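You operate a simulated robot arm through the tools that you are given. There is no shell and no other tool. Be economical: measure what you need, move in short steps, check, and stop when the job is done.

You are at the controls of a simulated robot arm. One attempt, no reset.

## Task
Put things in order on the top of the sampling bench. At the end: the white eyelet drum tag (marked "THICK") stands where the green runner grease brush stood; the green runner grease brush stands where the gold small brass weight stood; the standard vial stands where the white eyelet drum tag stood; the gold small brass weight is on the red reject dish; whatever was shut is shut again. Leave all else as you found it, and nothing knocked over. Set down upright: small brass weight.

Only the result counts: the job must be done as asked and must still hold three seconds after the hand-in. Knocking over, shifting, dropping, spilling or breaking anything else fails it.

## Robot
A 7-joint arm with a two-finger parallel gripper, fixed in place. Base frame: the origin is at the foot of the arm, x ahead of it, y to its left, z up; the work surface is at about z = 860. Units: mm, degrees, N and s.
With the tool pointing down near the work surface it reaches from about 240 to 680 mm from the base axis. Its first joint turns from -66.0 to 66.0 degrees. Payload 2.4 kg.
The tool frame sits at the grasp point between the pads (the TCP): z along the fingers, y along the line on which they close. The tips reach 30 mm beyond it. Largest opening 94 mm; finger width 28, thickness 10; the body of the gripper, 50 by 96 mm, starts 55 mm behind the TCP.
Orientation is told as [roll, pitch, yaw] about the base's x, y, z axes, in that order, counted from this pose: with the fingers straight down and closing along the base's y, the tool's x points along the base's -x, its y along +y and its z along -z.

## Interface
- The arm moves only by the tool move_arm. Its argument "plan" is one flat list of numbers, 7 for each row, row after row: the turn, a rotation vector about the base's x, y, z in degrees, then the shift along the base's x, y, z in mm, then the gripper command, from -1 (fully open) to 1 (shut), values between in proportion. In form: [wx, wy, wz, dx, dy, dz, grip, wx, wy, wz, dx, dy, dz, grip, ...]. A call has 1 to 10 rows; each row is the pose to reach, as a shift and turn from the pose commanded when the call began. A row lasts 0.2 s, in which the tool goes at most 50 mm and 8.6 degrees; a call with a longer step from one row to the next is refused whole, and so is a gripper value outside its range. A pose out of reach is approached as far as the arm can. The call stops where the force on the tool passes 40 N (or 10 N more than at its start, if that is more) or the arm is blocked; 0.2 s more then pass. Each finger travels about 153 mm/s and halts on what it meets, pressing with about 28 N; the grip force reading is that of the motor and also rises with nothing between the fingers. The clock runs only during rows and for 0.2 s after the last one: add rows that repeat a pose to give the fingers time. It gives the time, the measured TCP pose, the force on the tool (base axes), the opening and the grip force at its end, in the units of the frame above (readings bear some noise), with the torque about the TCP (base axes, N m) and any sound that the robot's microphone picked up.
- Cameras (640 x 400 px; columns grow to the right, rows downward): "scene" is fixed at [44.5, 492.2, 1428]; the picture's right is [-0.59, -0.80, 0.00], its down [-0.58, 0.43, -0.69] and it looks along [0.55, -0.41, -0.72] (base axes); focal length 252 px, centre (320, 200). "wrist" rides on the gripper at [76, 14, -103] in the tool frame; the picture's right is [-0.18, 0.98, 0.00], its down [-0.75, -0.14, -0.64] and it looks along [-0.63, -0.12, 0.77] (tool axes); focal length 243 px, centre (320, 200). There is no depth. A picture from a camera that has moved, and an enlarged one, comes with that camera's place and axes in the base frame and with its lens.
- capture(camera): a new picture of that camera. The clock stands still meanwhile.
- zoom(camera, box): a new picture of the part [left, top, right, bottom] of that camera's present view, enlarged. The clock stands still meanwhile.
- sign_off(): hands the job in; it is judged then, once.

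Go step by step. Nothing tells you positions but the pictures and the camera data: compare them with the known pose of the tool, close in by small moves and look again before you grip or let go. The budget is 120 turns and 68 pictures, counting those below and the enlarged ones. Unless the task says otherwise, let go and move clear before handing in, and close with one line.

The tools are called after "Emit:" as a command line: name --argument value ..., lists and objects as JSON in quotes. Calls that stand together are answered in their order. move_arm: Moves the arm, as the interface text tells. Its arguments: {"type":"object","properties":{"plan":{"type":"array"}},"required":["plan"]} The other tools are called the same way: capture (camera) takes a picture; zoom (camera, box) takes an enlarged picture of a part of a camera's view; sign_off () hands the job in.

At the start:

```text
time_s: 0.0
tcp_pos: [329.0, 88.1, 1203.0]
ee_rot: [-0.1, -0.1, -0.1]
force: [-0.3, 0.2, 0.1]
torque: [-0.05, -0.04, -0.04]
width: 93.9
grip_force: 0.1
```

scene: 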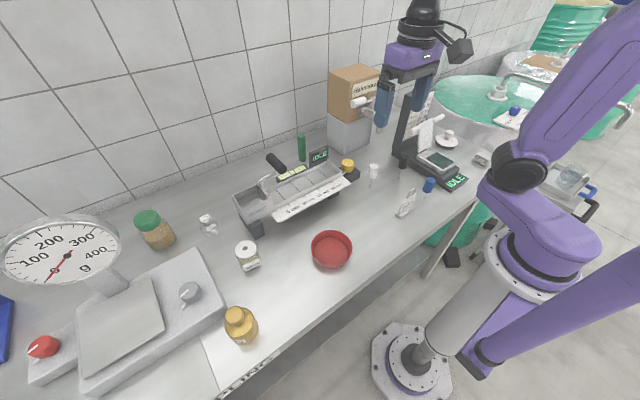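
wrist: 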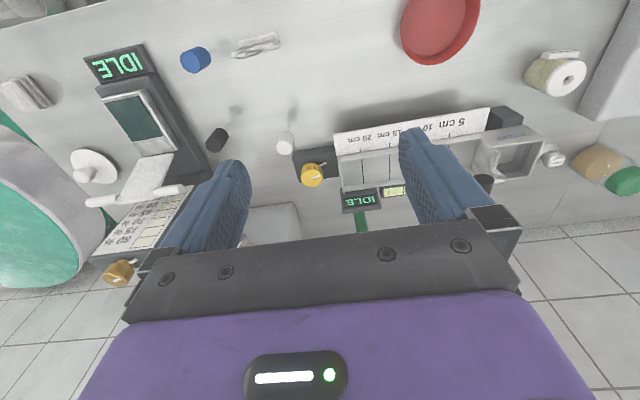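

I see a bench with a scale, a trough device, a red dish, jars and small items. I'll enlarge parts of the scene to identify each object.

Emit:
zoom --camera "scene" --box '[220, 110, 380, 210]'

Emit:
zoom --camera "scene" --box '[340, 110, 500, 230]'

Emit:
zoom --camera "scene" --box '[120, 190, 360, 350]'

Emit:
zoom --camera "wrist" --box '[0, 0, 320, 200]'

Emit:
zoom --camera "wrist" --box '[240, 80, 440, 240]'

```text
4.00 times, centred on (300, 160) of scene
camera zoom: at [44.5, 492.2, 1428.0], right [-0.59, -0.8, 0.0], down [-0.58, 0.43, -0.69], along [0.55, -0.41, -0.72], focal length 1008 px, centre (400, 360)
```

zoom: 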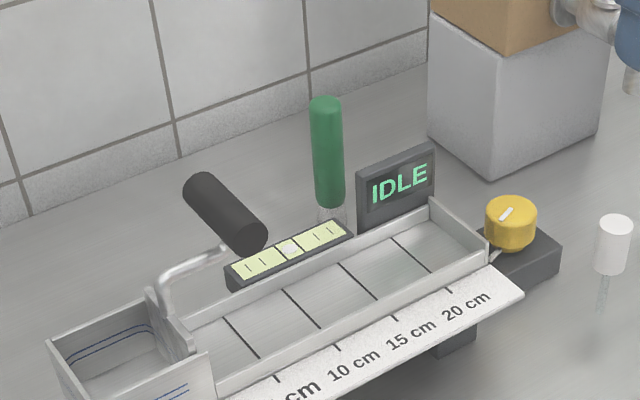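

```text
3.33 times, centred on (420, 170) of scene
camera zoom: at [44.5, 492.2, 1428.0], right [-0.59, -0.8, 0.0], down [-0.58, 0.43, -0.69], along [0.55, -0.41, -0.72], focal length 840 px, centre (-13, 300)
```

zoom: 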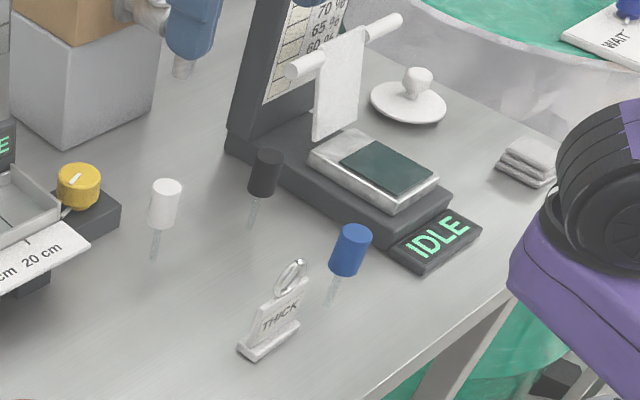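

```text
2.50 times, centred on (240, 270) of scene
camera zoom: at [44.5, 492.2, 1428.0], right [-0.59, -0.8, 0.0], down [-0.58, 0.43, -0.69], along [0.55, -0.41, -0.72], focal length 630 px, centre (520, 25)
```

zoom: 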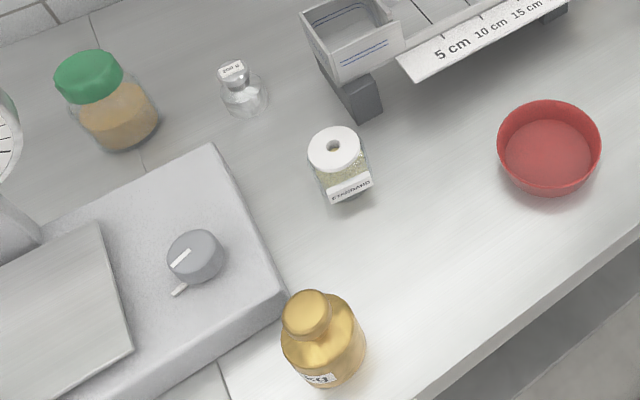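

```text
2.00 times, centred on (160, 100) of wrist
camera zoom: at [251.0, 101.6, 1306.2], right [0.18, 0.98, 0.0], down [0.75, -0.14, 0.64], along [0.63, -0.12, -0.77], focal length 485 px, centre (640, 400)
```

zoom: 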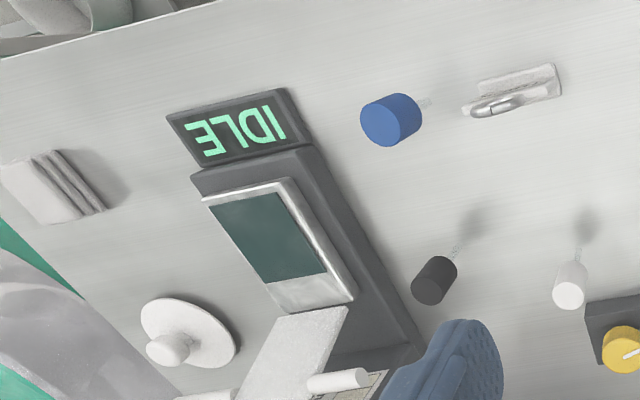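

```text
2.50 times, centred on (340, 160) of wrist
camera zoom: at [251.0, 101.6, 1306.2], right [0.18, 0.98, 0.0], down [0.75, -0.14, 0.64], along [0.63, -0.12, -0.77], focal length 606 px, centre (270, 300)
```

zoom: 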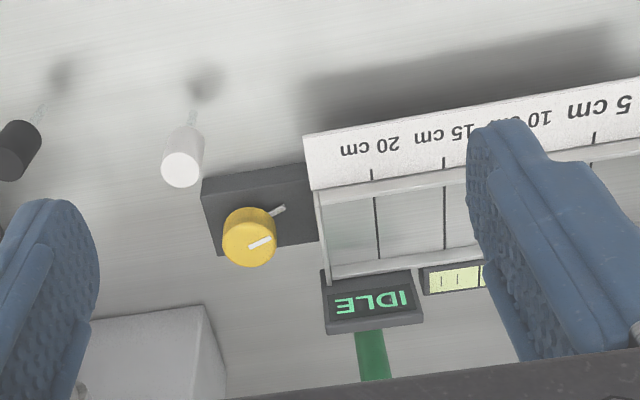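

The gold weight seems near (265, 526), the vial near (400, 444), the dish near (303, 265), the tag near (288, 0) and the brush near (637, 128). I'll swing to view the gold weight and vial with the wrist camera.

Emit:
move_arm --plan '[0, 0, 6, -17.4, 35.75, -17.9, -1, 0, 0, 12, -34.8, 71.5, -35.8, -1, 0, 0, 18, -52.2, 107.2, -53.7, -1, 0, 0, 24, -69.6, 143, -71.6, -1, 0, 0, 30, -87, 178.7, -89.5, -1, 0, 0, 36, -104.4, 214.5, -107.4, -1, 0, 0, 42, -121.8, 250.2, -125.3, -1, 0, 0, 48, -139, 286, -143, -1]'

Emit:
capture --camera "wrist"

Emit:
capture --camera "scene"

```text
time_s: 1.8
tcp_pos: [189.8, 373.5, 1060.5]
ee_rot: [-0.1, 0.0, 48.1]
force: [0.4, -0.3, -0.6]
torque: [-0.03, 0.02, 0.0]
width: 94.0
grip_force: 0.0
```

```text
60 pictures are left
camera wrist: at [127.0, 326.2, 1163.1], right [-0.61, 0.79, 0.0], down [0.61, 0.47, 0.64], along [0.51, 0.39, -0.77], focal length 243 px, centre (320, 200)
```

wrist: 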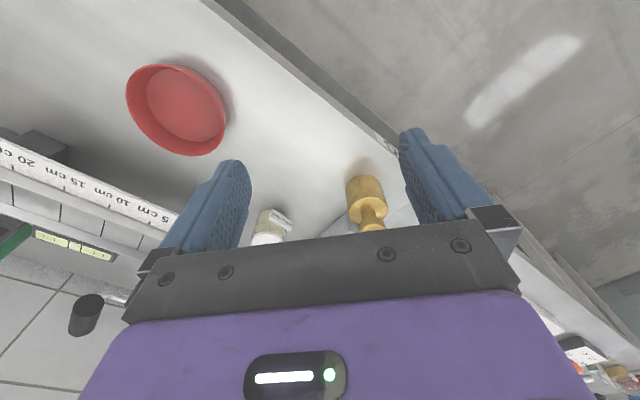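

```text
59 pictures are left
```

scene: 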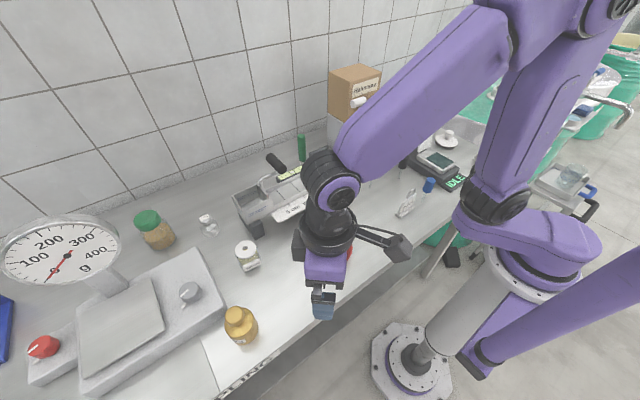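

The gold weight is confirmed around (266, 522). I'll zoom for a precise fix on it and on the dish and vial.

Emit:
zoom --camera "wrist" --box '[230, 150, 410, 262]'

Emit:
zoom --camera "scene" --box '[190, 220, 290, 360]'

```text
3.56 times, centred on (320, 206) of wrist
camera zoom: at [127.0, 326.2, 1163.1], right [-0.61, 0.79, 0.0], down [0.61, 0.47, 0.64], along [0.51, 0.39, -0.77], focal length 863 px, centre (320, 179)
```

zoom: 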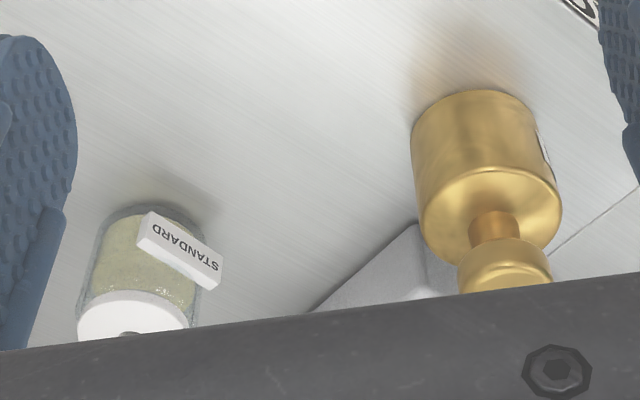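

```text
2.86 times, centred on (240, 290) of scene
camera zoom: at [44.5, 492.2, 1428.0], right [-0.59, -0.8, 0.0], down [-0.58, 0.43, -0.69], along [0.55, -0.41, -0.72], focal length 720 px, centre (549, -57)
```

zoom: 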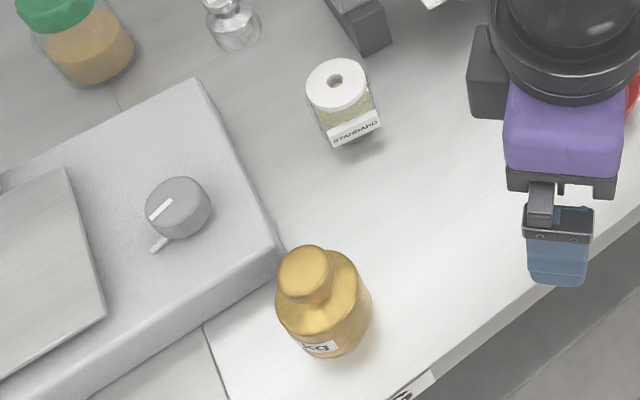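

Body about 55 mm wide with a ~32 mm knob at roughly z 935–962, axis at (266.5, 518.5). I'll hover above it and check in the scene view.

Emit:
move_arm --plan '[0, 0, 2, 19, 36, 0, -0.3, 0, 0, 4, 38, 72, 0, -0.3, 0, 0, 6, 57, 108, 0, -0.3, 0, 0, 8, 76.5, 144.5, 0, -0.3, 0, 0, 8, 76.5, 144.5, -40, -0.3]'

Emit:
zoom --camera "scene" --box '[180, 230, 300, 350]'

Emit:
capture --camera "wrist"

```text
time_s: 3.0
tcp_pos: [264.4, 518.1, 1019.9]
ee_rot: [0.0, 0.0, 56.0]
force: [0.4, -0.3, -0.2]
torque: [-0.01, -0.02, 0.01]
width: 61.1
grip_force: 0.1
```

```text
3.33 times, centred on (240, 290) of scene
camera zoom: at [44.5, 492.3, 1428.0], right [-0.59, -0.8, 0.0], down [-0.58, 0.43, -0.69], along [0.55, -0.41, -0.72], focal length 840 px, centre (587, -100)
```

zoom: 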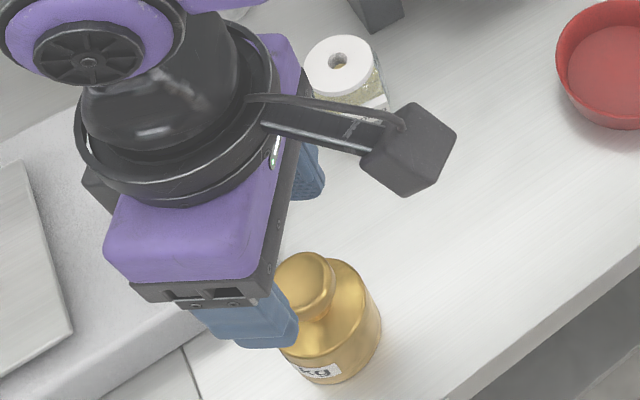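

```text
55 pictures are left
camera wrist: at [210.0, 463.1, 1123.9], right [-0.71, 0.7, 0.0], down [0.54, 0.55, 0.64], along [0.45, 0.46, -0.77], focal length 243 px, centre (320, 200)
```

wrist: 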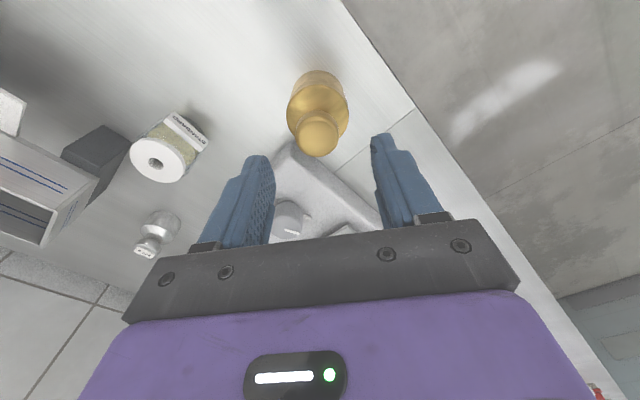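

The knob lines up under the gripper within a couple of mm. I'll descend and close on the knob.

Emit:
move_arm --plan '[0, 0, 0, 0, -0.5, -30, -0.3, 0, 0, 0, 0, -0.5, -50, -0.3, 0, 0, 0, 0, -0.5, -62, -0.3, 0, 0, 0, 0, -0.5, -62, -0.3]'

Emit:
capture --camera "wrist"

Emit:
zoom --camera "scene" --box '[180, 230, 300, 350]'

```text
time_s: 4.0
tcp_pos: [265.6, 517.4, 959.5]
ee_rot: [0.0, 0.0, 56.0]
force: [0.9, 0.2, -0.4]
torque: [0.0, 0.0, 0.03]
width: 61.0
grip_force: 0.0
```

```text
54 pictures are left
camera wrist: at [209.9, 462.0, 1061.5], right [-0.71, 0.7, 0.0], down [0.54, 0.55, 0.64], along [0.45, 0.46, -0.77], focal length 243 px, centre (320, 200)
```

wrist: 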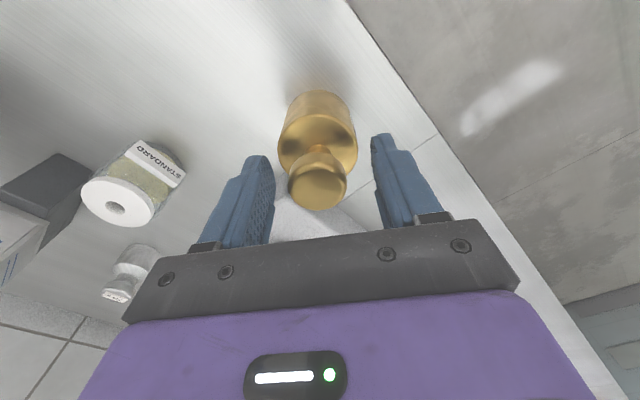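

```text
3.33 times, centred on (240, 290) of scene
camera zoom: at [44.5, 492.2, 1428.0], right [-0.59, -0.8, 0.0], down [-0.58, 0.43, -0.69], along [0.55, -0.41, -0.72], focal length 840 px, centre (587, -100)
```

zoom: 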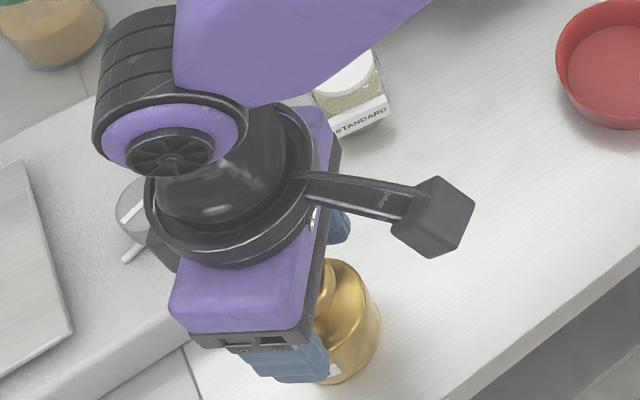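

Knob top is at about z 960, centred between the fingers. Lowering 3 mm and closing.

Emit:
move_arm --plan '[0, 0, 0, 0, 0, -4, -0.3, 0, 0, 0, 0, 0, -4, 0.1, 0, 0, 0, 0, 0, -4, 0.4, 0, 0, 0, 0, 0, -4, 0.8, 0, 0, 0, 0, 0, -4, 0.8]'

```text
time_s: 5.2
tcp_pos: [266.0, 517.6, 954.5]
ee_rot: [-0.1, 0.1, 56.0]
force: [4.3, 1.4, 0.4]
torque: [-0.08, -0.15, 0.03]
width: 32.9
grip_force: 27.6
```

Gripped at 32.9 mm. Lifting.

Emit:
move_arm --plan '[0, 0, 0, 0, 0, 10, 0.8, 0, 0, 0, 0, 0, 30, 0.8, 0, 0, 0, 0, 0, 65, 0.8, 0, 0, 0, 0, 0, 100, 0.8, 0, 0, 0, 0, 0, 100, 0.8]'

Emit:
capture --camera "wrist"

```text
time_s: 6.4
tcp_pos: [264.9, 517.1, 1053.5]
ee_rot: [0.0, 0.1, 56.0]
force: [-0.2, -0.2, -9.9]
torque: [-0.03, 0.02, 0.01]
width: 32.7
grip_force: 28.1
```

```text
52 pictures are left
camera wrist: at [210.1, 462.3, 1157.5], right [-0.71, 0.7, 0.0], down [0.54, 0.55, 0.64], along [0.45, 0.46, -0.77], focal length 243 px, centre (320, 200)
```

wrist: 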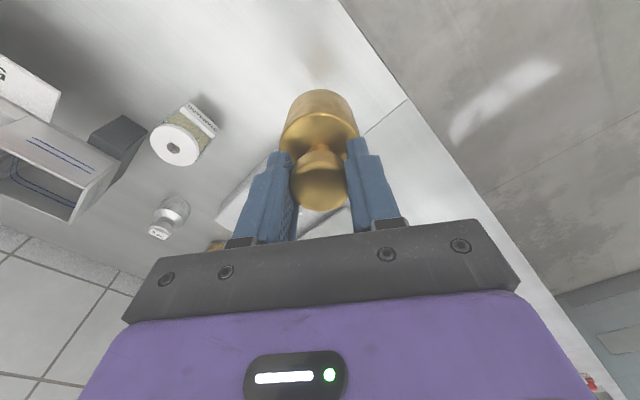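

The weight hangs upright (about 1 kg), with its foot ~94.5 mm below the TCP. I'll move toward the dish and measure it from a clear angle.

Emit:
move_arm --plan '[0, 0, -2, -18, -36, 4, 0.8, 0, 0, -4, -36, -72, 8, 0.8, 0, 0, -6, -54, -108, 12, 0.8, 0, 0, -8, -70, -140, 16, 0.8, 0, 0, -8, -70, -140, 16, 0.8]'

Emit:
zoom --camera "wrist" --box '[90, 30, 290, 180]'

Emit:
zoom --camera "scene" --box '[280, 210, 380, 290]'

```text
time_s: 7.6
tcp_pos: [196.1, 376.8, 1069.5]
ee_rot: [0.0, 0.0, 47.9]
force: [0.8, 0.1, -9.8]
torque: [-0.03, 0.04, -0.04]
width: 32.8
grip_force: 28.5
```

```text
2.67 times, centred on (190, 105) of wrist
camera zoom: at [133.7, 330.5, 1172.7], right [-0.61, 0.8, 0.0], down [0.61, 0.47, 0.64], along [0.51, 0.39, -0.77], focal length 647 px, centre (667, 453)
```

zoom: 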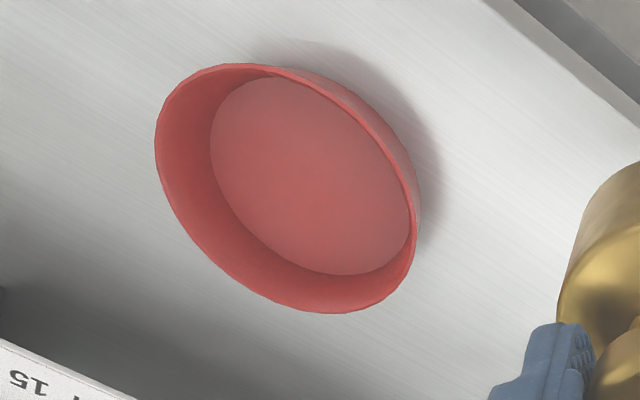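

```text
5.00 times, centred on (330, 250) of scene
camera zoom: at [44.5, 492.3, 1427.9], right [-0.59, -0.8, 0.0], down [-0.58, 0.43, -0.69], along [0.55, -0.41, -0.72], focal length 1260 px, centre (270, -50)
```

zoom: 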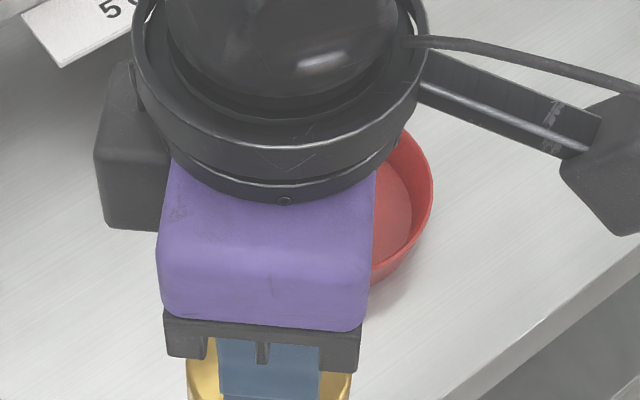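

The dish floor centre is about (308.5, 257), ~95 mm wide. Moving the weight above it.

Emit:
move_arm --plan '[0, 0, -6, 28, -30, 0, 0.8, 0, 0, -12, 56, -60, 0, 0.8, 0, 0, -18, 84, -90, 0, 0.8, 0, 0, -24, 112, -121, 0, 0.8, 0, 0, -24, 112, -121, -40, 0.8, 0, 0, -24, 112, -121, -70, 0.8, 0, 0, -24, 112, -121, -70, 0.8]'

Emit:
capture --camera "wrist"

Emit:
zoom --camera "scene" --box '[260, 190, 400, 290]'

```text
time_s: 9.2
tcp_pos: [309.1, 256.2, 999.2]
ee_rot: [0.1, 0.0, 23.9]
force: [-0.4, 0.0, -9.0]
torque: [-0.01, 0.01, 0.0]
width: 32.8
grip_force: 28.4
```

```text
49 pictures are left
camera wrist: at [232.7, 238.2, 1103.2], right [-0.23, 0.97, 0.0], down [0.75, 0.18, 0.64], along [0.62, 0.15, -0.77], focal length 243 px, centre (320, 200)
```

wrist: 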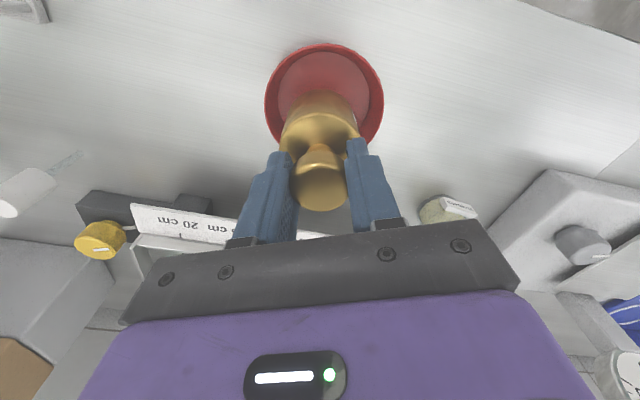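

```text
4.00 times, centred on (330, 240) of scene
camera zoom: at [44.6, 492.3, 1427.9], right [-0.59, -0.8, 0.0], down [-0.58, 0.43, -0.69], along [0.55, -0.41, -0.72], focal length 1008 px, centre (280, 40)
```

zoom: 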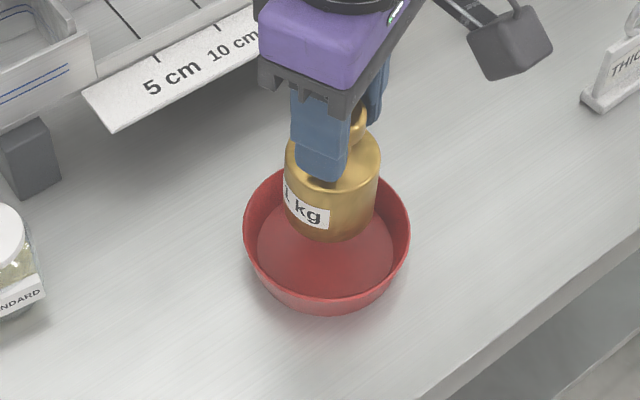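

The scene view shows the weight centred on the dish floor once lowered. Descending gently.

Emit:
move_arm --plan '[0, 0, 0, -2, 0, -20, 0.8, 0, 0, 0, -2, 0, -30, 0.8, 0, 0, 0, -2, 0, -35, 0.8, 0, 0, 0, -2, 0, -38, 0.8, 0, 0, 0, -2, 0, -38, 0.8]'

Emit:
zoom --camera "scene" --box '[260, 190, 400, 290]'

```text
time_s: 10.4
tcp_pos: [306.6, 255.6, 962.3]
ee_rot: [0.0, 0.0, 24.0]
force: [0.0, 0.1, -10.3]
torque: [-0.03, -0.01, 0.0]
width: 32.6
grip_force: 27.7
```

```text
4.00 times, centred on (330, 240) of scene
camera zoom: at [44.6, 492.3, 1427.9], right [-0.59, -0.8, 0.0], down [-0.58, 0.43, -0.69], along [0.55, -0.41, -0.72], focal length 1008 px, centre (280, 40)
```

zoom: 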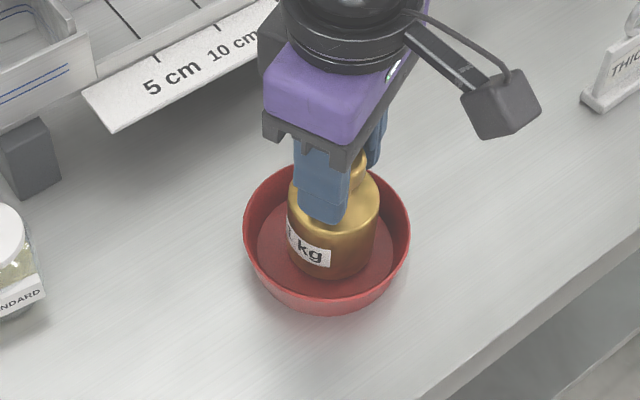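

Still carrying its weight. Lowering in 1 mm steps until the load transfers.

Emit:
move_arm --plan '[0, 0, 0, 0, 0, -1, 0.8, 0, 0, 0, 0, 0, -2, 0.8, 0, 0, 0, 0, 0, -3, 0.8, 0, 0, 0, 0, 0, -3, 0.8]'

```text
time_s: 11.4
tcp_pos: [306.3, 256.4, 958.5]
ee_rot: [0.0, -0.1, 24.0]
force: [0.5, -0.4, -9.7]
torque: [-0.01, 0.03, -0.02]
width: 32.8
grip_force: 28.0
```

Emit:
move_arm --plan '[0, 0, 0, 0, 0, -1, 0.8, 0, 0, 0, 0, 0, -2, 0.8, 0, 0, 0, 0, 0, -2, 0.8]'

```text
time_s: 12.2
tcp_pos: [305.4, 256.4, 957.4]
ee_rot: [0.1, 0.0, 24.1]
force: [2.1, -1.6, 17.3]
torque: [-0.39, 0.46, 0.07]
width: 32.8
grip_force: 27.8
```

The load has transferred. I'll ease off slightly, open, and rise straight up.

Emit:
move_arm --plan '[0, 0, 0, 0, 0, 0.7, 0.8, 0, 0, 0, 0, 0, 0.7, 0.2, 0, 0, 0, 0, 0, 0.7, -0.3, 0, 0, 0, 0, 0, 1, -0.3, 0, 0, 0, 0, 0, 30, -0.3, 0, 0, 0, 0, 0, 70, -0.3, 0, 0, 0, 0, 0, 110, -0.3]'

Emit:
capture --camera "scene"

Emit:
capture --camera "wrist"

```text
time_s: 13.8
tcp_pos: [304.6, 256.8, 1067.9]
ee_rot: [0.0, 0.0, 23.9]
force: [-0.3, 0.5, 1.2]
torque: [-0.01, 0.01, -0.04]
width: 61.3
grip_force: 0.0
```

```text
46 pictures are left
```

scene: 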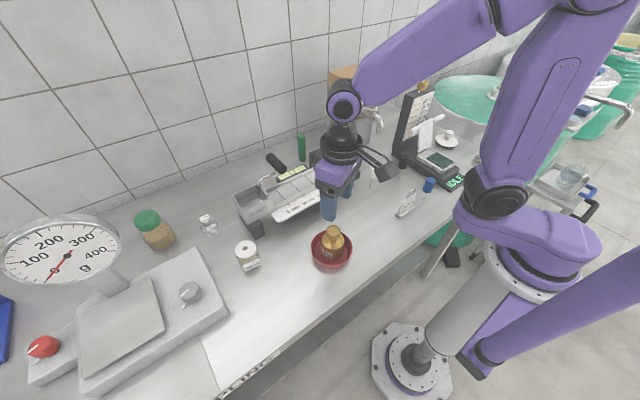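

```text
45 pictures are left
camera wrist: at [229.2, 238.4, 1169.9], right [-0.23, 0.97, 0.0], down [0.75, 0.18, 0.64], along [0.62, 0.15, -0.77], focal length 243 px, centre (320, 200)
```

wrist: 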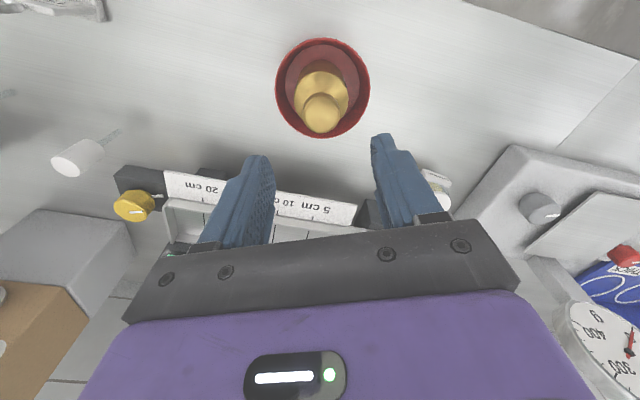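

The weight stands in the dish. Next I'll look at the green brush from close above.

Emit:
move_arm --plan '[0, 0, -4, 36, -21, 14, -0.3, 0, 0, -8, 72, -43, 28, -0.3, 0, 0, -12, 107, -64, 41, -0.3, 0, 0, -16, 143, -86, 55, -0.3, 0, 0, -20, 178, -107, 68, -0.3, 0, 0, -24, 213.5, -129, 82, -0.3, 0, 0, -24, 213.5, -129, 82, -0.3]'

Emit:
capture --camera "wrist"

```text
time_s: 15.4
tcp_pos: [519.8, 125.7, 1148.7]
ee_rot: [0.0, 0.0, -0.2]
force: [-0.2, 0.5, 0.3]
torque: [-0.01, -0.03, 0.0]
width: 61.0
grip_force: 0.2
```

```text
44 pictures are left
camera wrist: at [443.0, 141.0, 1252.0], right [0.19, 0.98, 0.0], down [0.75, -0.14, 0.64], along [0.63, -0.12, -0.77], focal length 243 px, centre (320, 200)
```

wrist: 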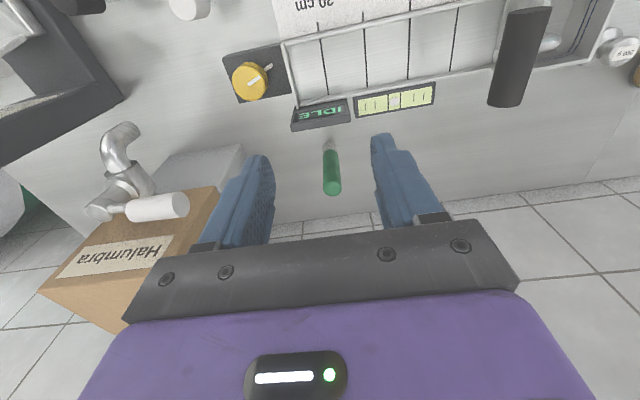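

Emit:
zoom --camera "wrist" --box '[270, 80, 400, 210]'

```text
3.08 times, centred on (335, 145) of wrist
camera zoom: at [443.0, 141.0, 1252.0], right [0.19, 0.98, 0.0], down [0.75, -0.14, 0.64], along [0.63, -0.12, -0.77], focal length 746 px, centre (274, 369)
```

zoom: 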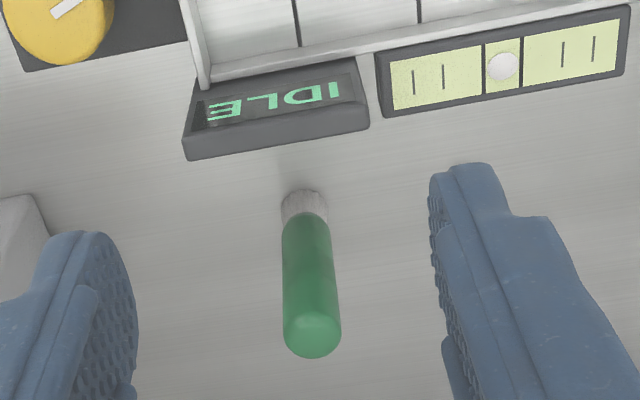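

The brush stands on its bristles at about (650, 119.5), top near z 978, handle ~26 mm. I'll hover just above it.

Emit:
move_arm --plan '[0, 0, 0, 35, -2, -25, -0.3, 0, 0, 0, 70, -4, -50, -0.3, 0, 0, 0, 105, -6, -75, -0.3, 0, 0, 0, 130, -8.5, -100, -0.3, 0, 0, 0, 130, -8.5, -118, -0.3, 0, 0, 0, 130, -8.5, -118, -0.3]'

Emit:
capture --camera "wrist"

Emit:
zoom --camera "scene" --box '[240, 90, 400, 210]'

```text
time_s: 16.8
tcp_pos: [649.1, 117.6, 1029.6]
ee_rot: [0.1, 0.0, 0.0]
force: [0.1, 0.3, 0.3]
torque: [0.01, 0.0, -0.01]
width: 61.1
grip_force: 0.0
```

```text
42 pictures are left
camera wrist: at [572.0, 132.7, 1133.2], right [0.18, 0.98, 0.0], down [0.75, -0.14, 0.64], along [0.63, -0.12, -0.77], focal length 243 px, centre (320, 200)
```

wrist: 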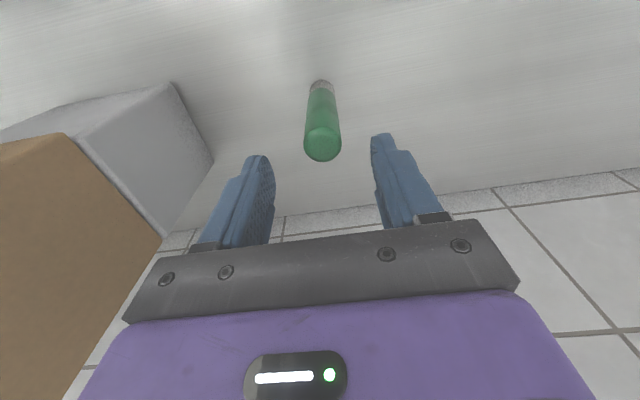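

```text
3.33 times, centred on (320, 150) of scene
camera zoom: at [44.5, 492.2, 1428.0], right [-0.59, -0.8, 0.0], down [-0.58, 0.43, -0.69], along [0.55, -0.41, -0.72], focal length 840 px, centre (320, 367)
```

zoom: 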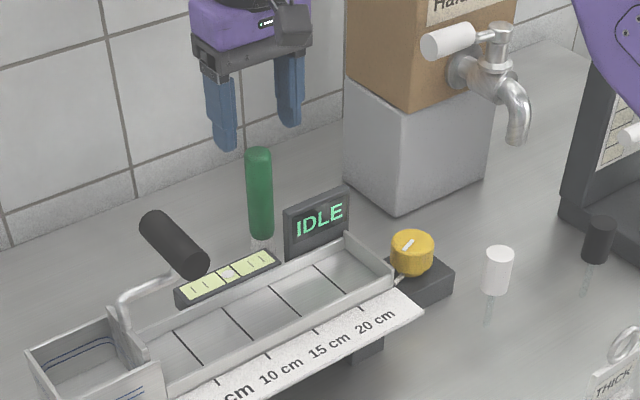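

Aligned. Descending around the handle and gripping it.

Emit:
move_arm --plan '[0, 0, 0, 0, 0, -35, -0.3, 0, 0, 0, 0, 0, -70, -0.3, 0, 0, 0, 0, 0, -90, -0.3, 0, 0, 0, 0, 0, -90, -0.3]'

Emit:
capture --camera "wrist"

```text
time_s: 17.8
tcp_pos: [649.5, 119.2, 940.5]
ee_rot: [0.0, 0.0, 0.0]
force: [0.8, 0.1, 0.9]
torque: [-0.02, 0.02, 0.0]
width: 61.2
grip_force: 0.1
```

```text
40 pictures are left
camera wrist: at [572.2, 132.5, 1043.9], right [0.18, 0.98, 0.0], down [0.75, -0.14, 0.64], along [0.63, -0.12, -0.77], focal length 243 px, centre (320, 200)
```

wrist: 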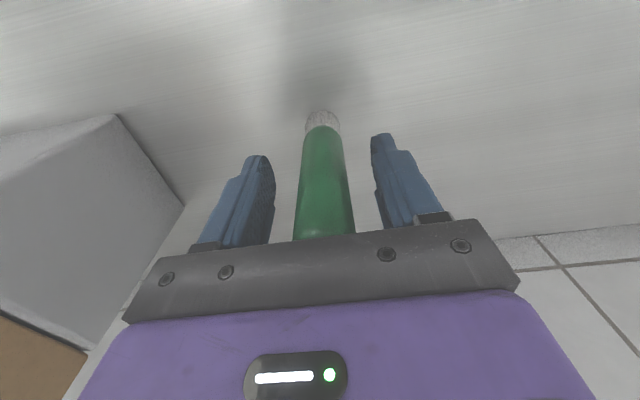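

The brush is centred between the fingers. Closing and lifting.

Emit:
move_arm --plan '[0, 0, 0, 0, 0, 0, 0.2, 0, 0, 0, 0, 0, 0, 0.6, 0, 0, 0, 0, 0, 0, 0.9, 0, 0, 0, 0, 0, 0, 0.9]'

Emit:
move_arm --plan '[0, 0, 0, 0, 0, 10, 0.9, 0, 0, 0, 0, 0, 40, 0.9, 0, 0, 0, 0, 0, 80, 0.9, 0, 0, 0, 0, 0, 120, 0.9, 0, 0, 0, 0, 0, 150, 0.9, 0, 0, 0, 0, 0, 150, 0.9]'

Emit:
capture --camera "wrist"

```text
time_s: 18.8
tcp_pos: [649.9, 118.0, 940.7]
ee_rot: [0.0, -0.1, -0.1]
force: [-0.4, -1.2, 0.2]
torque: [0.0, -0.04, -0.01]
width: 25.8
grip_force: 28.1
```

```text
time_s: 20.2
tcp_pos: [647.7, 117.9, 1090.4]
ee_rot: [-0.1, 0.0, 0.1]
force: [-0.1, -1.2, -0.8]
torque: [0.01, 0.0, -0.02]
width: 25.9
grip_force: 28.1
```

```text
39 pictures are left
camera wrist: at [571.3, 132.4, 1194.6], right [0.18, 0.98, 0.0], down [0.75, -0.14, 0.64], along [0.63, -0.12, -0.77], focal length 243 px, centre (320, 200)
```

wrist: 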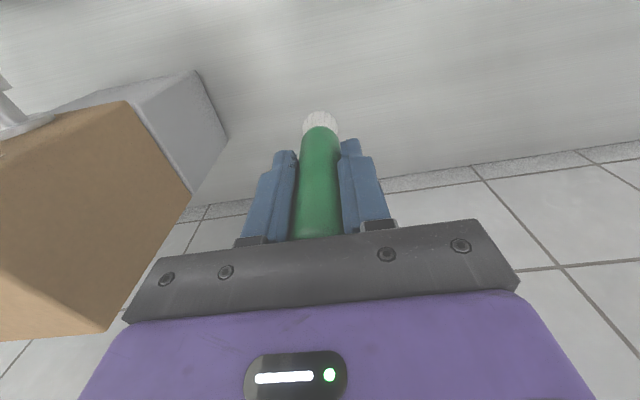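

Holding the brush with its foot ~80.5 mm below the TCP. Carrying it to the gold weight's old spot at (266, 518).

Emit:
move_arm --plan '[0, 0, 4, -32, 33.2, 0, 0.9, 0, 0, 8, -64, 66.4, 0, 0.9, 0, 0, 12, -96, 99.6, 0, 0.9, 0, 0, 16, -128, 132.8, 0, 0.9, 0, 0, 20, -160, 166, 0, 0.9, 0, 0, 24, -192, 199.2, 0, 0.9, 0, 0, 28, -224, 232.4, 0, 0.9, 0, 0, 32, -256, 265.6, 0, 0.9, 0, 0, 36, -288, 298.8, 0, 0.9, 0, 0, 40, -320, 332, 0, 0.9]'

Emit:
move_arm --plan '[0, 0, 4, -32, 33.2, 0, 0.9, 0, 0, 8, -63.5, 66.5, 0, 0.9, 0, 0, 8, -63.5, 66.5, -40, 0.9, 0, 0, 8, -63.5, 66.5, -80, 0.9, 0, 0, 8, -63.5, 66.5, -110, 0.9, 0, 0, 8, -63.5, 66.5, -130, 0.9, 0, 0, 8, -63.5, 66.5, -130, 0.9]'

Emit:
zoom --camera "scene" --box '[190, 250, 290, 370]'

Emit:
capture --camera "wrist"

```text
time_s: 21.4
tcp_pos: [500.8, 260.2, 1092.0]
ee_rot: [-1.4, 0.2, 17.9]
force: [-3.7, -12.9, 4.2]
torque: [-0.63, 0.14, 0.01]
width: 26.4
grip_force: 28.5
stopped in row 6: the force on the tool passed its limit at 50 N (the readings are from after the stop); the commanded pose is now the measured one
```

```text
time_s: 21.8
tcp_pos: [494.2, 263.3, 1092.3]
ee_rot: [-2.4, 0.0, 18.8]
force: [-2.6, -11.0, 3.5]
torque: [-0.53, 0.12, -0.01]
width: 26.1
grip_force: 28.1
stopped in row 1: the force on the tool passed its limit at 47 N (the readings are from after the stop); the commanded pose is now the measured one
```

```text
3.33 times, centred on (240, 310) of scene
camera zoom: at [44.4, 491.9, 1428.1], right [-0.59, -0.8, 0.0], down [-0.58, 0.43, -0.69], along [0.55, -0.41, -0.72], focal length 840 px, centre (587, -167)
```

zoom: 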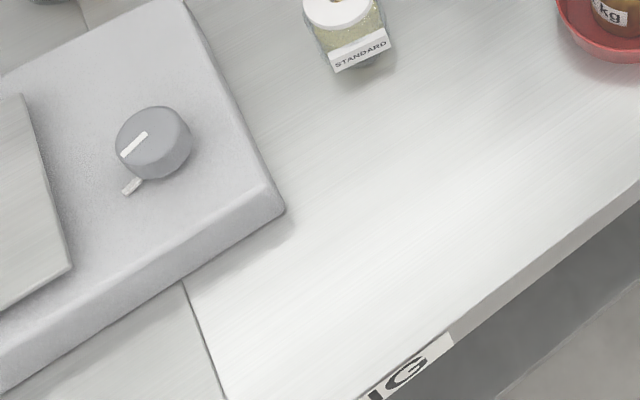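

```text
37 pictures are left
camera wrist: at [415.4, 254.7, 1195.3], right [-0.14, 0.99, -0.04], down [0.75, 0.13, 0.65], along [0.65, 0.06, -0.76], focal length 243 px, centre (320, 200)
```

wrist: 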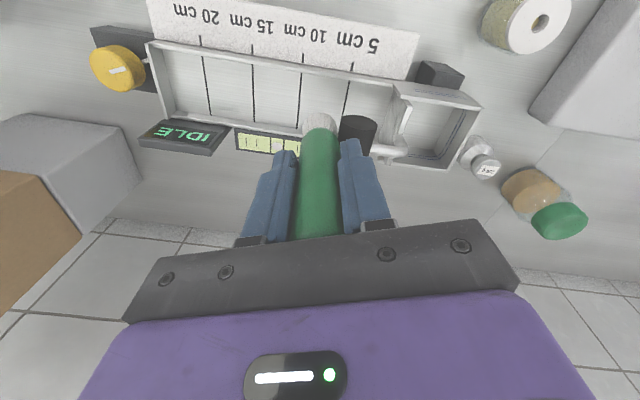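

The brush met the upright black handle of the scraper device. I'll back off the way I came and check that nothing moved.

Emit:
move_arm --plan '[1.2, 0, 0, 9, -10, 0, 0.9, 2.4, 0, 0, 20, -21, 0, 0.9, 2.4, 0, 0, 20, -21, 30, 0.9, 2.4, 0, 0, 20, -21, 70, 0.9, 2.4, 0, 0, 20, -21, 70, 0.9]'

Emit:
zoom --camera "scene" --box '[220, 110, 380, 210]'

Emit:
capture --camera "wrist"

```text
time_s: 23.0
tcp_pos: [514.2, 241.9, 1162.5]
ee_rot: [0.2, -0.9, 19.0]
force: [0.5, 0.2, -0.1]
torque: [-0.01, -0.01, 0.0]
width: 26.0
grip_force: 27.7
```

```text
4.00 times, centred on (300, 160) of scene
camera zoom: at [44.5, 492.2, 1428.0], right [-0.59, -0.8, 0.0], down [-0.58, 0.43, -0.69], along [0.55, -0.41, -0.72], focal length 1008 px, centre (400, 360)
```

zoom: 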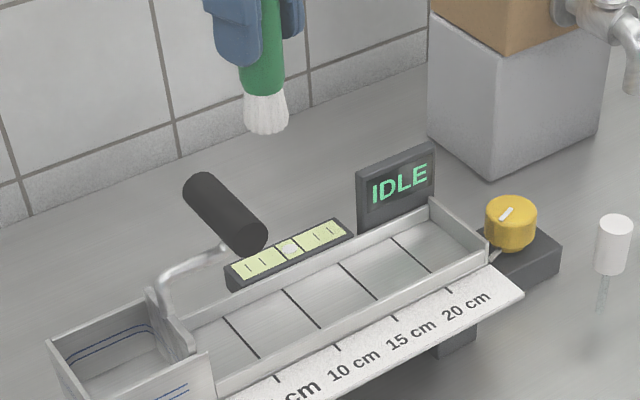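

```text
35 pictures are left
camera wrist: at [435.2, 230.9, 1265.1], right [-0.15, 0.99, 0.0], down [0.75, 0.11, 0.65], along [0.65, 0.1, -0.76], focal length 243 px, centre (320, 200)
```

wrist: 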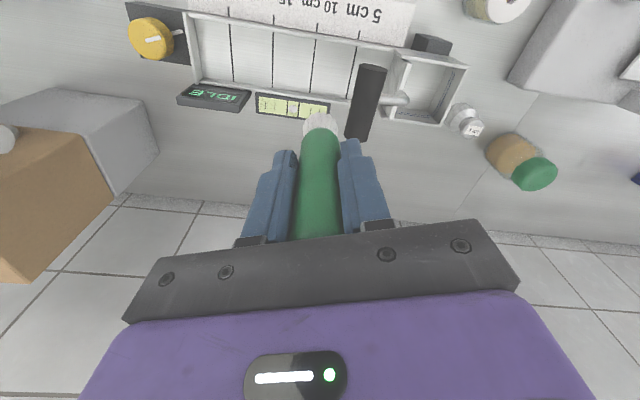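

The device looks unmoved. I'll continue at greater height, straighten the tool and carry the brush to the gold spot.

Emit:
move_arm --plan '[0, 0.9, 0, 0, 0, 28, 0.9, 0, 0.9, 4, -31, 34.5, 28, 0.9, 0, 0.9, 8, -62, 69, 28, 0.9, 0, 0.9, 12, -93, 103.4, 28, 0.9, 0, 0.9, 16, -124, 138, 28, 0.9, 0, 0.9, 20, -155, 172.3, 28, 0.9, 0, 0.9, 24, -186, 207, 28, 0.9, 0, 0.9, 28, -217, 241, 28, 0.9, 0, 0.9, 32, -247.7, 275.7, 28, 0.9, 0, 0.9, 32, -247.7, 275.7, 28, 0.9]'

```text
time_s: 25.2
tcp_pos: [266.4, 519.6, 1190.1]
ee_rot: [0.6, -0.2, 50.9]
force: [-0.2, 0.3, -0.1]
torque: [-0.01, -0.02, -0.03]
width: 26.0
grip_force: 27.8
```

Above the spot. Descending partway with a small tilt correction.

Emit:
move_arm --plan '[-0.6, 0.2, 0, 0, -1, -45, 0.9, -0.6, 0.2, 0, 0, -1, -90, 0.9, -0.6, 0.2, 0, 0, -1, -135, 0.9, -0.6, 0.2, 0, 0, -1, -180, 0.9, -0.6, 0.2, 0, 0, -1, -215, 0.9, -0.6, 0.2, 0, 0, -1, -235, 0.9, -0.6, 0.2, 0, 0, -1, -235, 0.9]'

Emit:
zoom --camera "scene" --box '[190, 250, 290, 370]'

Emit:
capture --camera "wrist"

```text
time_s: 26.8
tcp_pos: [265.8, 518.5, 955.1]
ee_rot: [0.4, 0.4, 50.9]
force: [0.4, -0.6, -0.1]
torque: [0.01, -0.01, -0.03]
width: 26.1
grip_force: 28.5
```

```text
3.33 times, centred on (240, 310) of scene
camera zoom: at [44.5, 492.2, 1428.0], right [-0.59, -0.8, 0.0], down [-0.58, 0.43, -0.69], along [0.55, -0.41, -0.72], focal length 840 px, centre (587, -167)
```

zoom: 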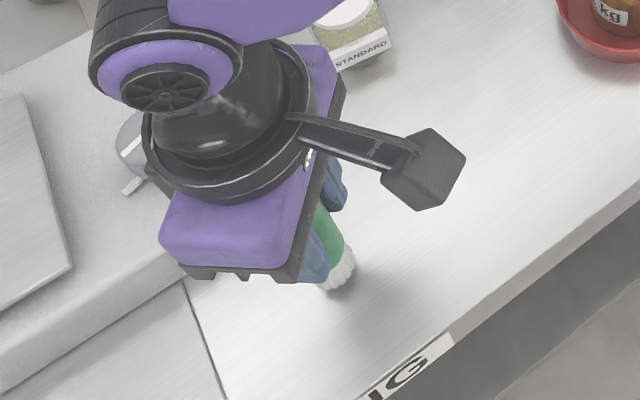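

```text
33 pictures are left
camera wrist: at [207.0, 468.6, 1058.5], right [-0.65, 0.76, 0.01], down [0.59, 0.5, 0.64], along [0.48, 0.42, -0.77], focal length 243 px, centre (320, 200)
```

wrist: 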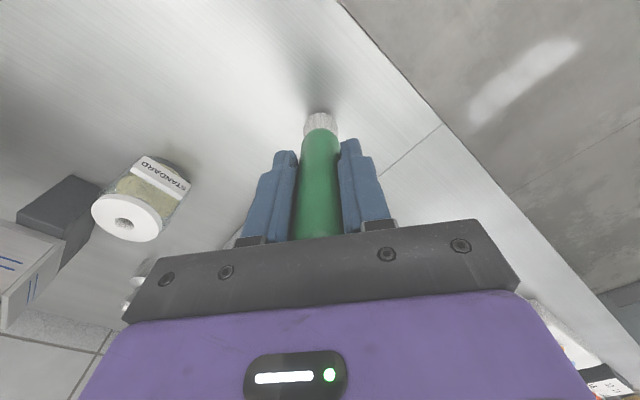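

The brush is vertical within a degree and over the spot. Lowering to contact.

Emit:
move_arm --plan '[-0.4, -0.3, 0, 0.5, 0, -8, 0.9, -0.4, -0.3, 0, 0.5, 0, -12, 0.9, -0.4, -0.3, 0, 0.5, 0, -14, 0.9, -0.4, -0.3, 0, 0.5, 0, -14, 0.9]'

```text
time_s: 27.8
tcp_pos: [265.7, 517.5, 942.2]
ee_rot: [-0.1, 0.5, 50.9]
force: [1.1, -0.4, -0.2]
torque: [-0.05, -0.03, -0.01]
width: 26.0
grip_force: 27.6
```

Emit:
move_arm --plan '[0, -0.3, 0, 0.5, 0, -1, 0.9, 0, -0.3, 0, 0.5, 0, -2, 0.9, 0, -0.3, 0, 0.5, 0, -2, 0.9]'

```text
time_s: 28.6
tcp_pos: [266.9, 518.9, 940.2]
ee_rot: [-0.2, 0.4, 51.0]
force: [-0.9, -2.4, 11.2]
torque: [-0.14, 0.12, 0.04]
width: 26.0
grip_force: 27.7
```

Contact. Releasing and rising straight up.

Emit:
move_arm --plan '[0, 0, 0, 0, 0, 0.3, 0.6, 0, 0, 0, 0, 0, 0.3, 0.2, 0, 0, 0, 0, 0, 0.3, -0.3, 0, 0, 0, 0, 0, 0.3, -0.3, 0, 0, 0, 0, 0, 35, -0.3, 0, 0, 0, 0, 0, 80, -0.3, 0, 0, 0, 0, 0, 120, -0.3, 0, 0, 0, 0, 0, 150, -0.3]'

Emit:
capture --camera "wrist"

```text
time_s: 30.4
tcp_pos: [267.5, 519.8, 1089.0]
ee_rot: [-0.3, 0.2, 51.1]
force: [0.0, -0.8, 0.1]
torque: [0.01, 0.02, -0.01]
width: 60.7
grip_force: 0.1
```

```text
32 pictures are left
camera wrist: at [207.0, 469.9, 1193.0], right [-0.65, 0.76, -0.01], down [0.58, 0.5, 0.64], along [0.49, 0.41, -0.77], focal length 243 px, centre (320, 200)
```

wrist: 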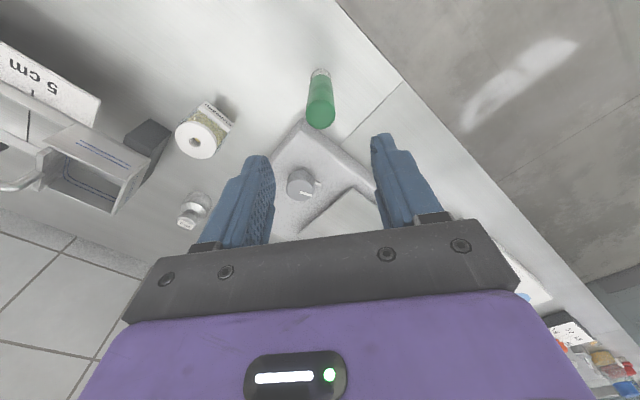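

The brush stands on the gold spot. Next I'll swing across to view the tag.

Emit:
move_arm --plan '[0, 0, -5, 0, -45, 0, -0.3, 0, 0, -10, 0, -90, 0, -0.3, 0, 0, -15, 0, -135, 0, -0.3, 0, 0, -20, 0, -180, 0, -0.3, 0, 0, -25, 0, -225, 0, -0.3, 0, 0, -30, 0, -270, 0, -0.3, 0, 0, -35, 0, -315, 0, -0.3, 0, 0, -40, 0, -360, 0, -0.3, 0, 0, -45, 0, -405, 0, -0.3, 0, 0, -51, 0, -450, 0, -0.3]'

Emit:
move_arm --plan '[0, 0, 0, -3, -35, 0, -0.3, 0, 0, 0, -5, -60, 0, -0.3, 0, 0, 0, -5, -60, 0, -0.3]'

Emit:
capture --camera "wrist"

Emit:
capture --camera "scene"

```text
time_s: 32.6
tcp_pos: [266.0, 68.1, 1090.1]
ee_rot: [-0.3, 0.2, -0.1]
force: [-0.6, -0.5, 0.4]
torque: [0.02, -0.02, -0.01]
width: 61.0
grip_force: 0.0
```

```text
time_s: 33.4
tcp_pos: [261.8, 8.0, 1089.5]
ee_rot: [-0.3, 0.3, -0.1]
force: [-0.7, -0.3, 0.6]
torque: [-0.04, -0.03, 0.0]
width: 61.1
grip_force: 0.1
```

```text
31 pictures are left
camera wrist: at [185.3, 23.5, 1193.3], right [0.18, 0.98, -0.01], down [0.76, -0.14, 0.64], along [0.63, -0.12, -0.77], focal length 243 px, centre (320, 200)
```

wrist: 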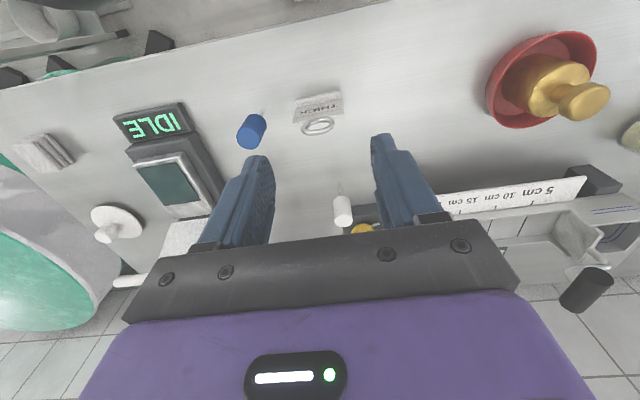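

```text
30 pictures are left
```

scene: 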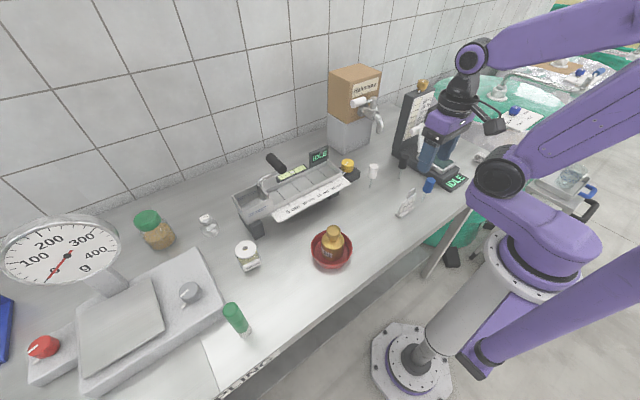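

Emit:
zoom --camera "wrist" --box '[220, 60, 380, 160]'

Emit:
zoom --camera "scene" --box '[370, 150, 470, 230]'

```text
4.00 times, centred on (300, 110) of wrist
camera zoom: at [185.3, 23.5, 1193.3], right [0.18, 0.98, -0.01], down [0.76, -0.14, 0.64], along [0.63, -0.12, -0.77], focal length 970 px, centre (400, 560)
```

zoom: 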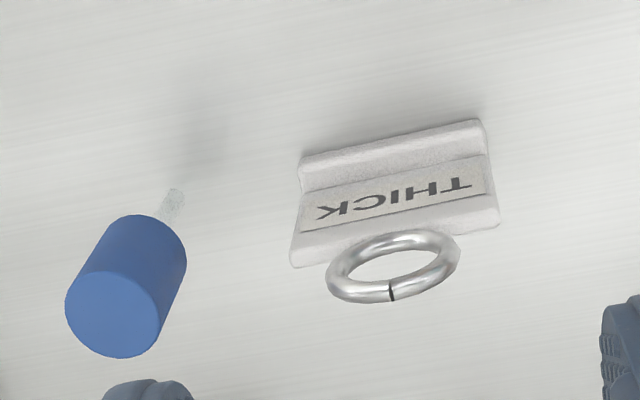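

```text
5.00 times, centred on (420, 190) of scene
camera zoom: at [44.5, 492.2, 1428.0], right [-0.59, -0.8, 0.0], down [-0.58, 0.43, -0.69], along [0.55, -0.41, -0.72], focal length 1260 px, centre (-180, 250)
```

zoom: 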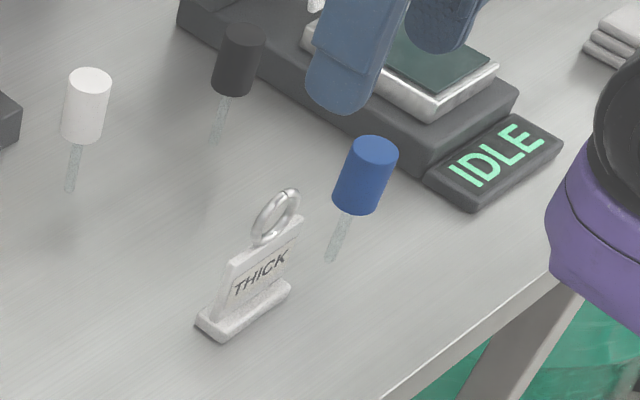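

The tag is about 62 mm long in y, centred near (290.5, −1), plate top z ≈ 924 with a ring above. I'll turn the gripper −90° so that it closes on the plate faces.

Emit:
move_arm --plan '[0, 0, -8, 3, -1, 0, -0.3, 0, 0, -16, 6, -2, 0, -0.3, 0, 0, -24, 9, -3, 0, -0.3, 0, 0, -32, 12, -4, 0, -0.3, 0, 0, -40, 15, -5, 0, -0.3, 0, 0, -48, 18, -6, 0, -0.3, 0, 0, -56, 21, -7, 0, -0.3, 0, 0, -64, 24, -8, 0, -0.3, 0, 0, -72, 27, -9, 0, -0.3, 0, 0, -80, 28.5, -10, 0, -0.3]'

Emit:
move_arm --plan '[0, 0, -5, 0, 0, 0, -0.3, 0, 0, -10, 0, 0, -30, -0.3, 0, 0, -10, 0, 0, -70, -0.3, 0, 0, -10, 0, 0, -90, -0.3, 0, 0, -10, 0, 0, -90, -0.3]'

Emit:
capture --camera "wrist"

Emit:
zoom --camera "scene" --box '[350, 140, 470, 240]'

```text
time_s: 35.6
tcp_pos: [289.9, -1.9, 1089.0]
ee_rot: [-0.5, 0.3, -80.1]
force: [-0.6, -0.6, -0.2]
torque: [-0.01, -0.01, 0.01]
width: 61.2
grip_force: 0.0
```

```text
time_s: 36.8
tcp_pos: [290.2, -0.1, 999.1]
ee_rot: [-0.3, 0.3, -90.0]
force: [-0.3, 0.0, -0.6]
torque: [0.02, -0.03, 0.02]
width: 61.2
grip_force: 0.0
```

```text
27 pictures are left
camera wrist: at [303.9, 75.1, 1102.8], right [0.98, -0.18, -0.01], down [-0.14, -0.76, 0.64], along [-0.12, -0.63, -0.77], focal length 243 px, centre (320, 200)
```

wrist: 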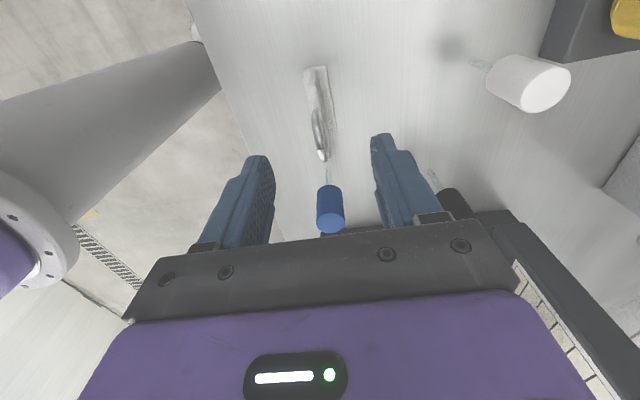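

```text
4.00 times, centred on (410, 190) of scene
camera zoom: at [44.5, 492.2, 1428.0], right [-0.59, -0.8, 0.0], down [-0.58, 0.43, -0.69], along [0.55, -0.41, -0.72], focal length 1008 px, centre (-40, 240)
```

zoom: 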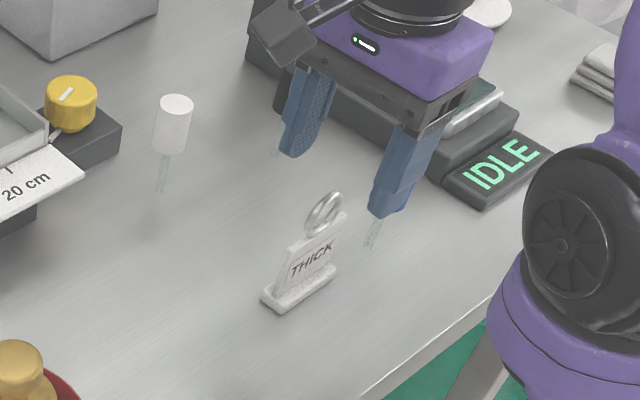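

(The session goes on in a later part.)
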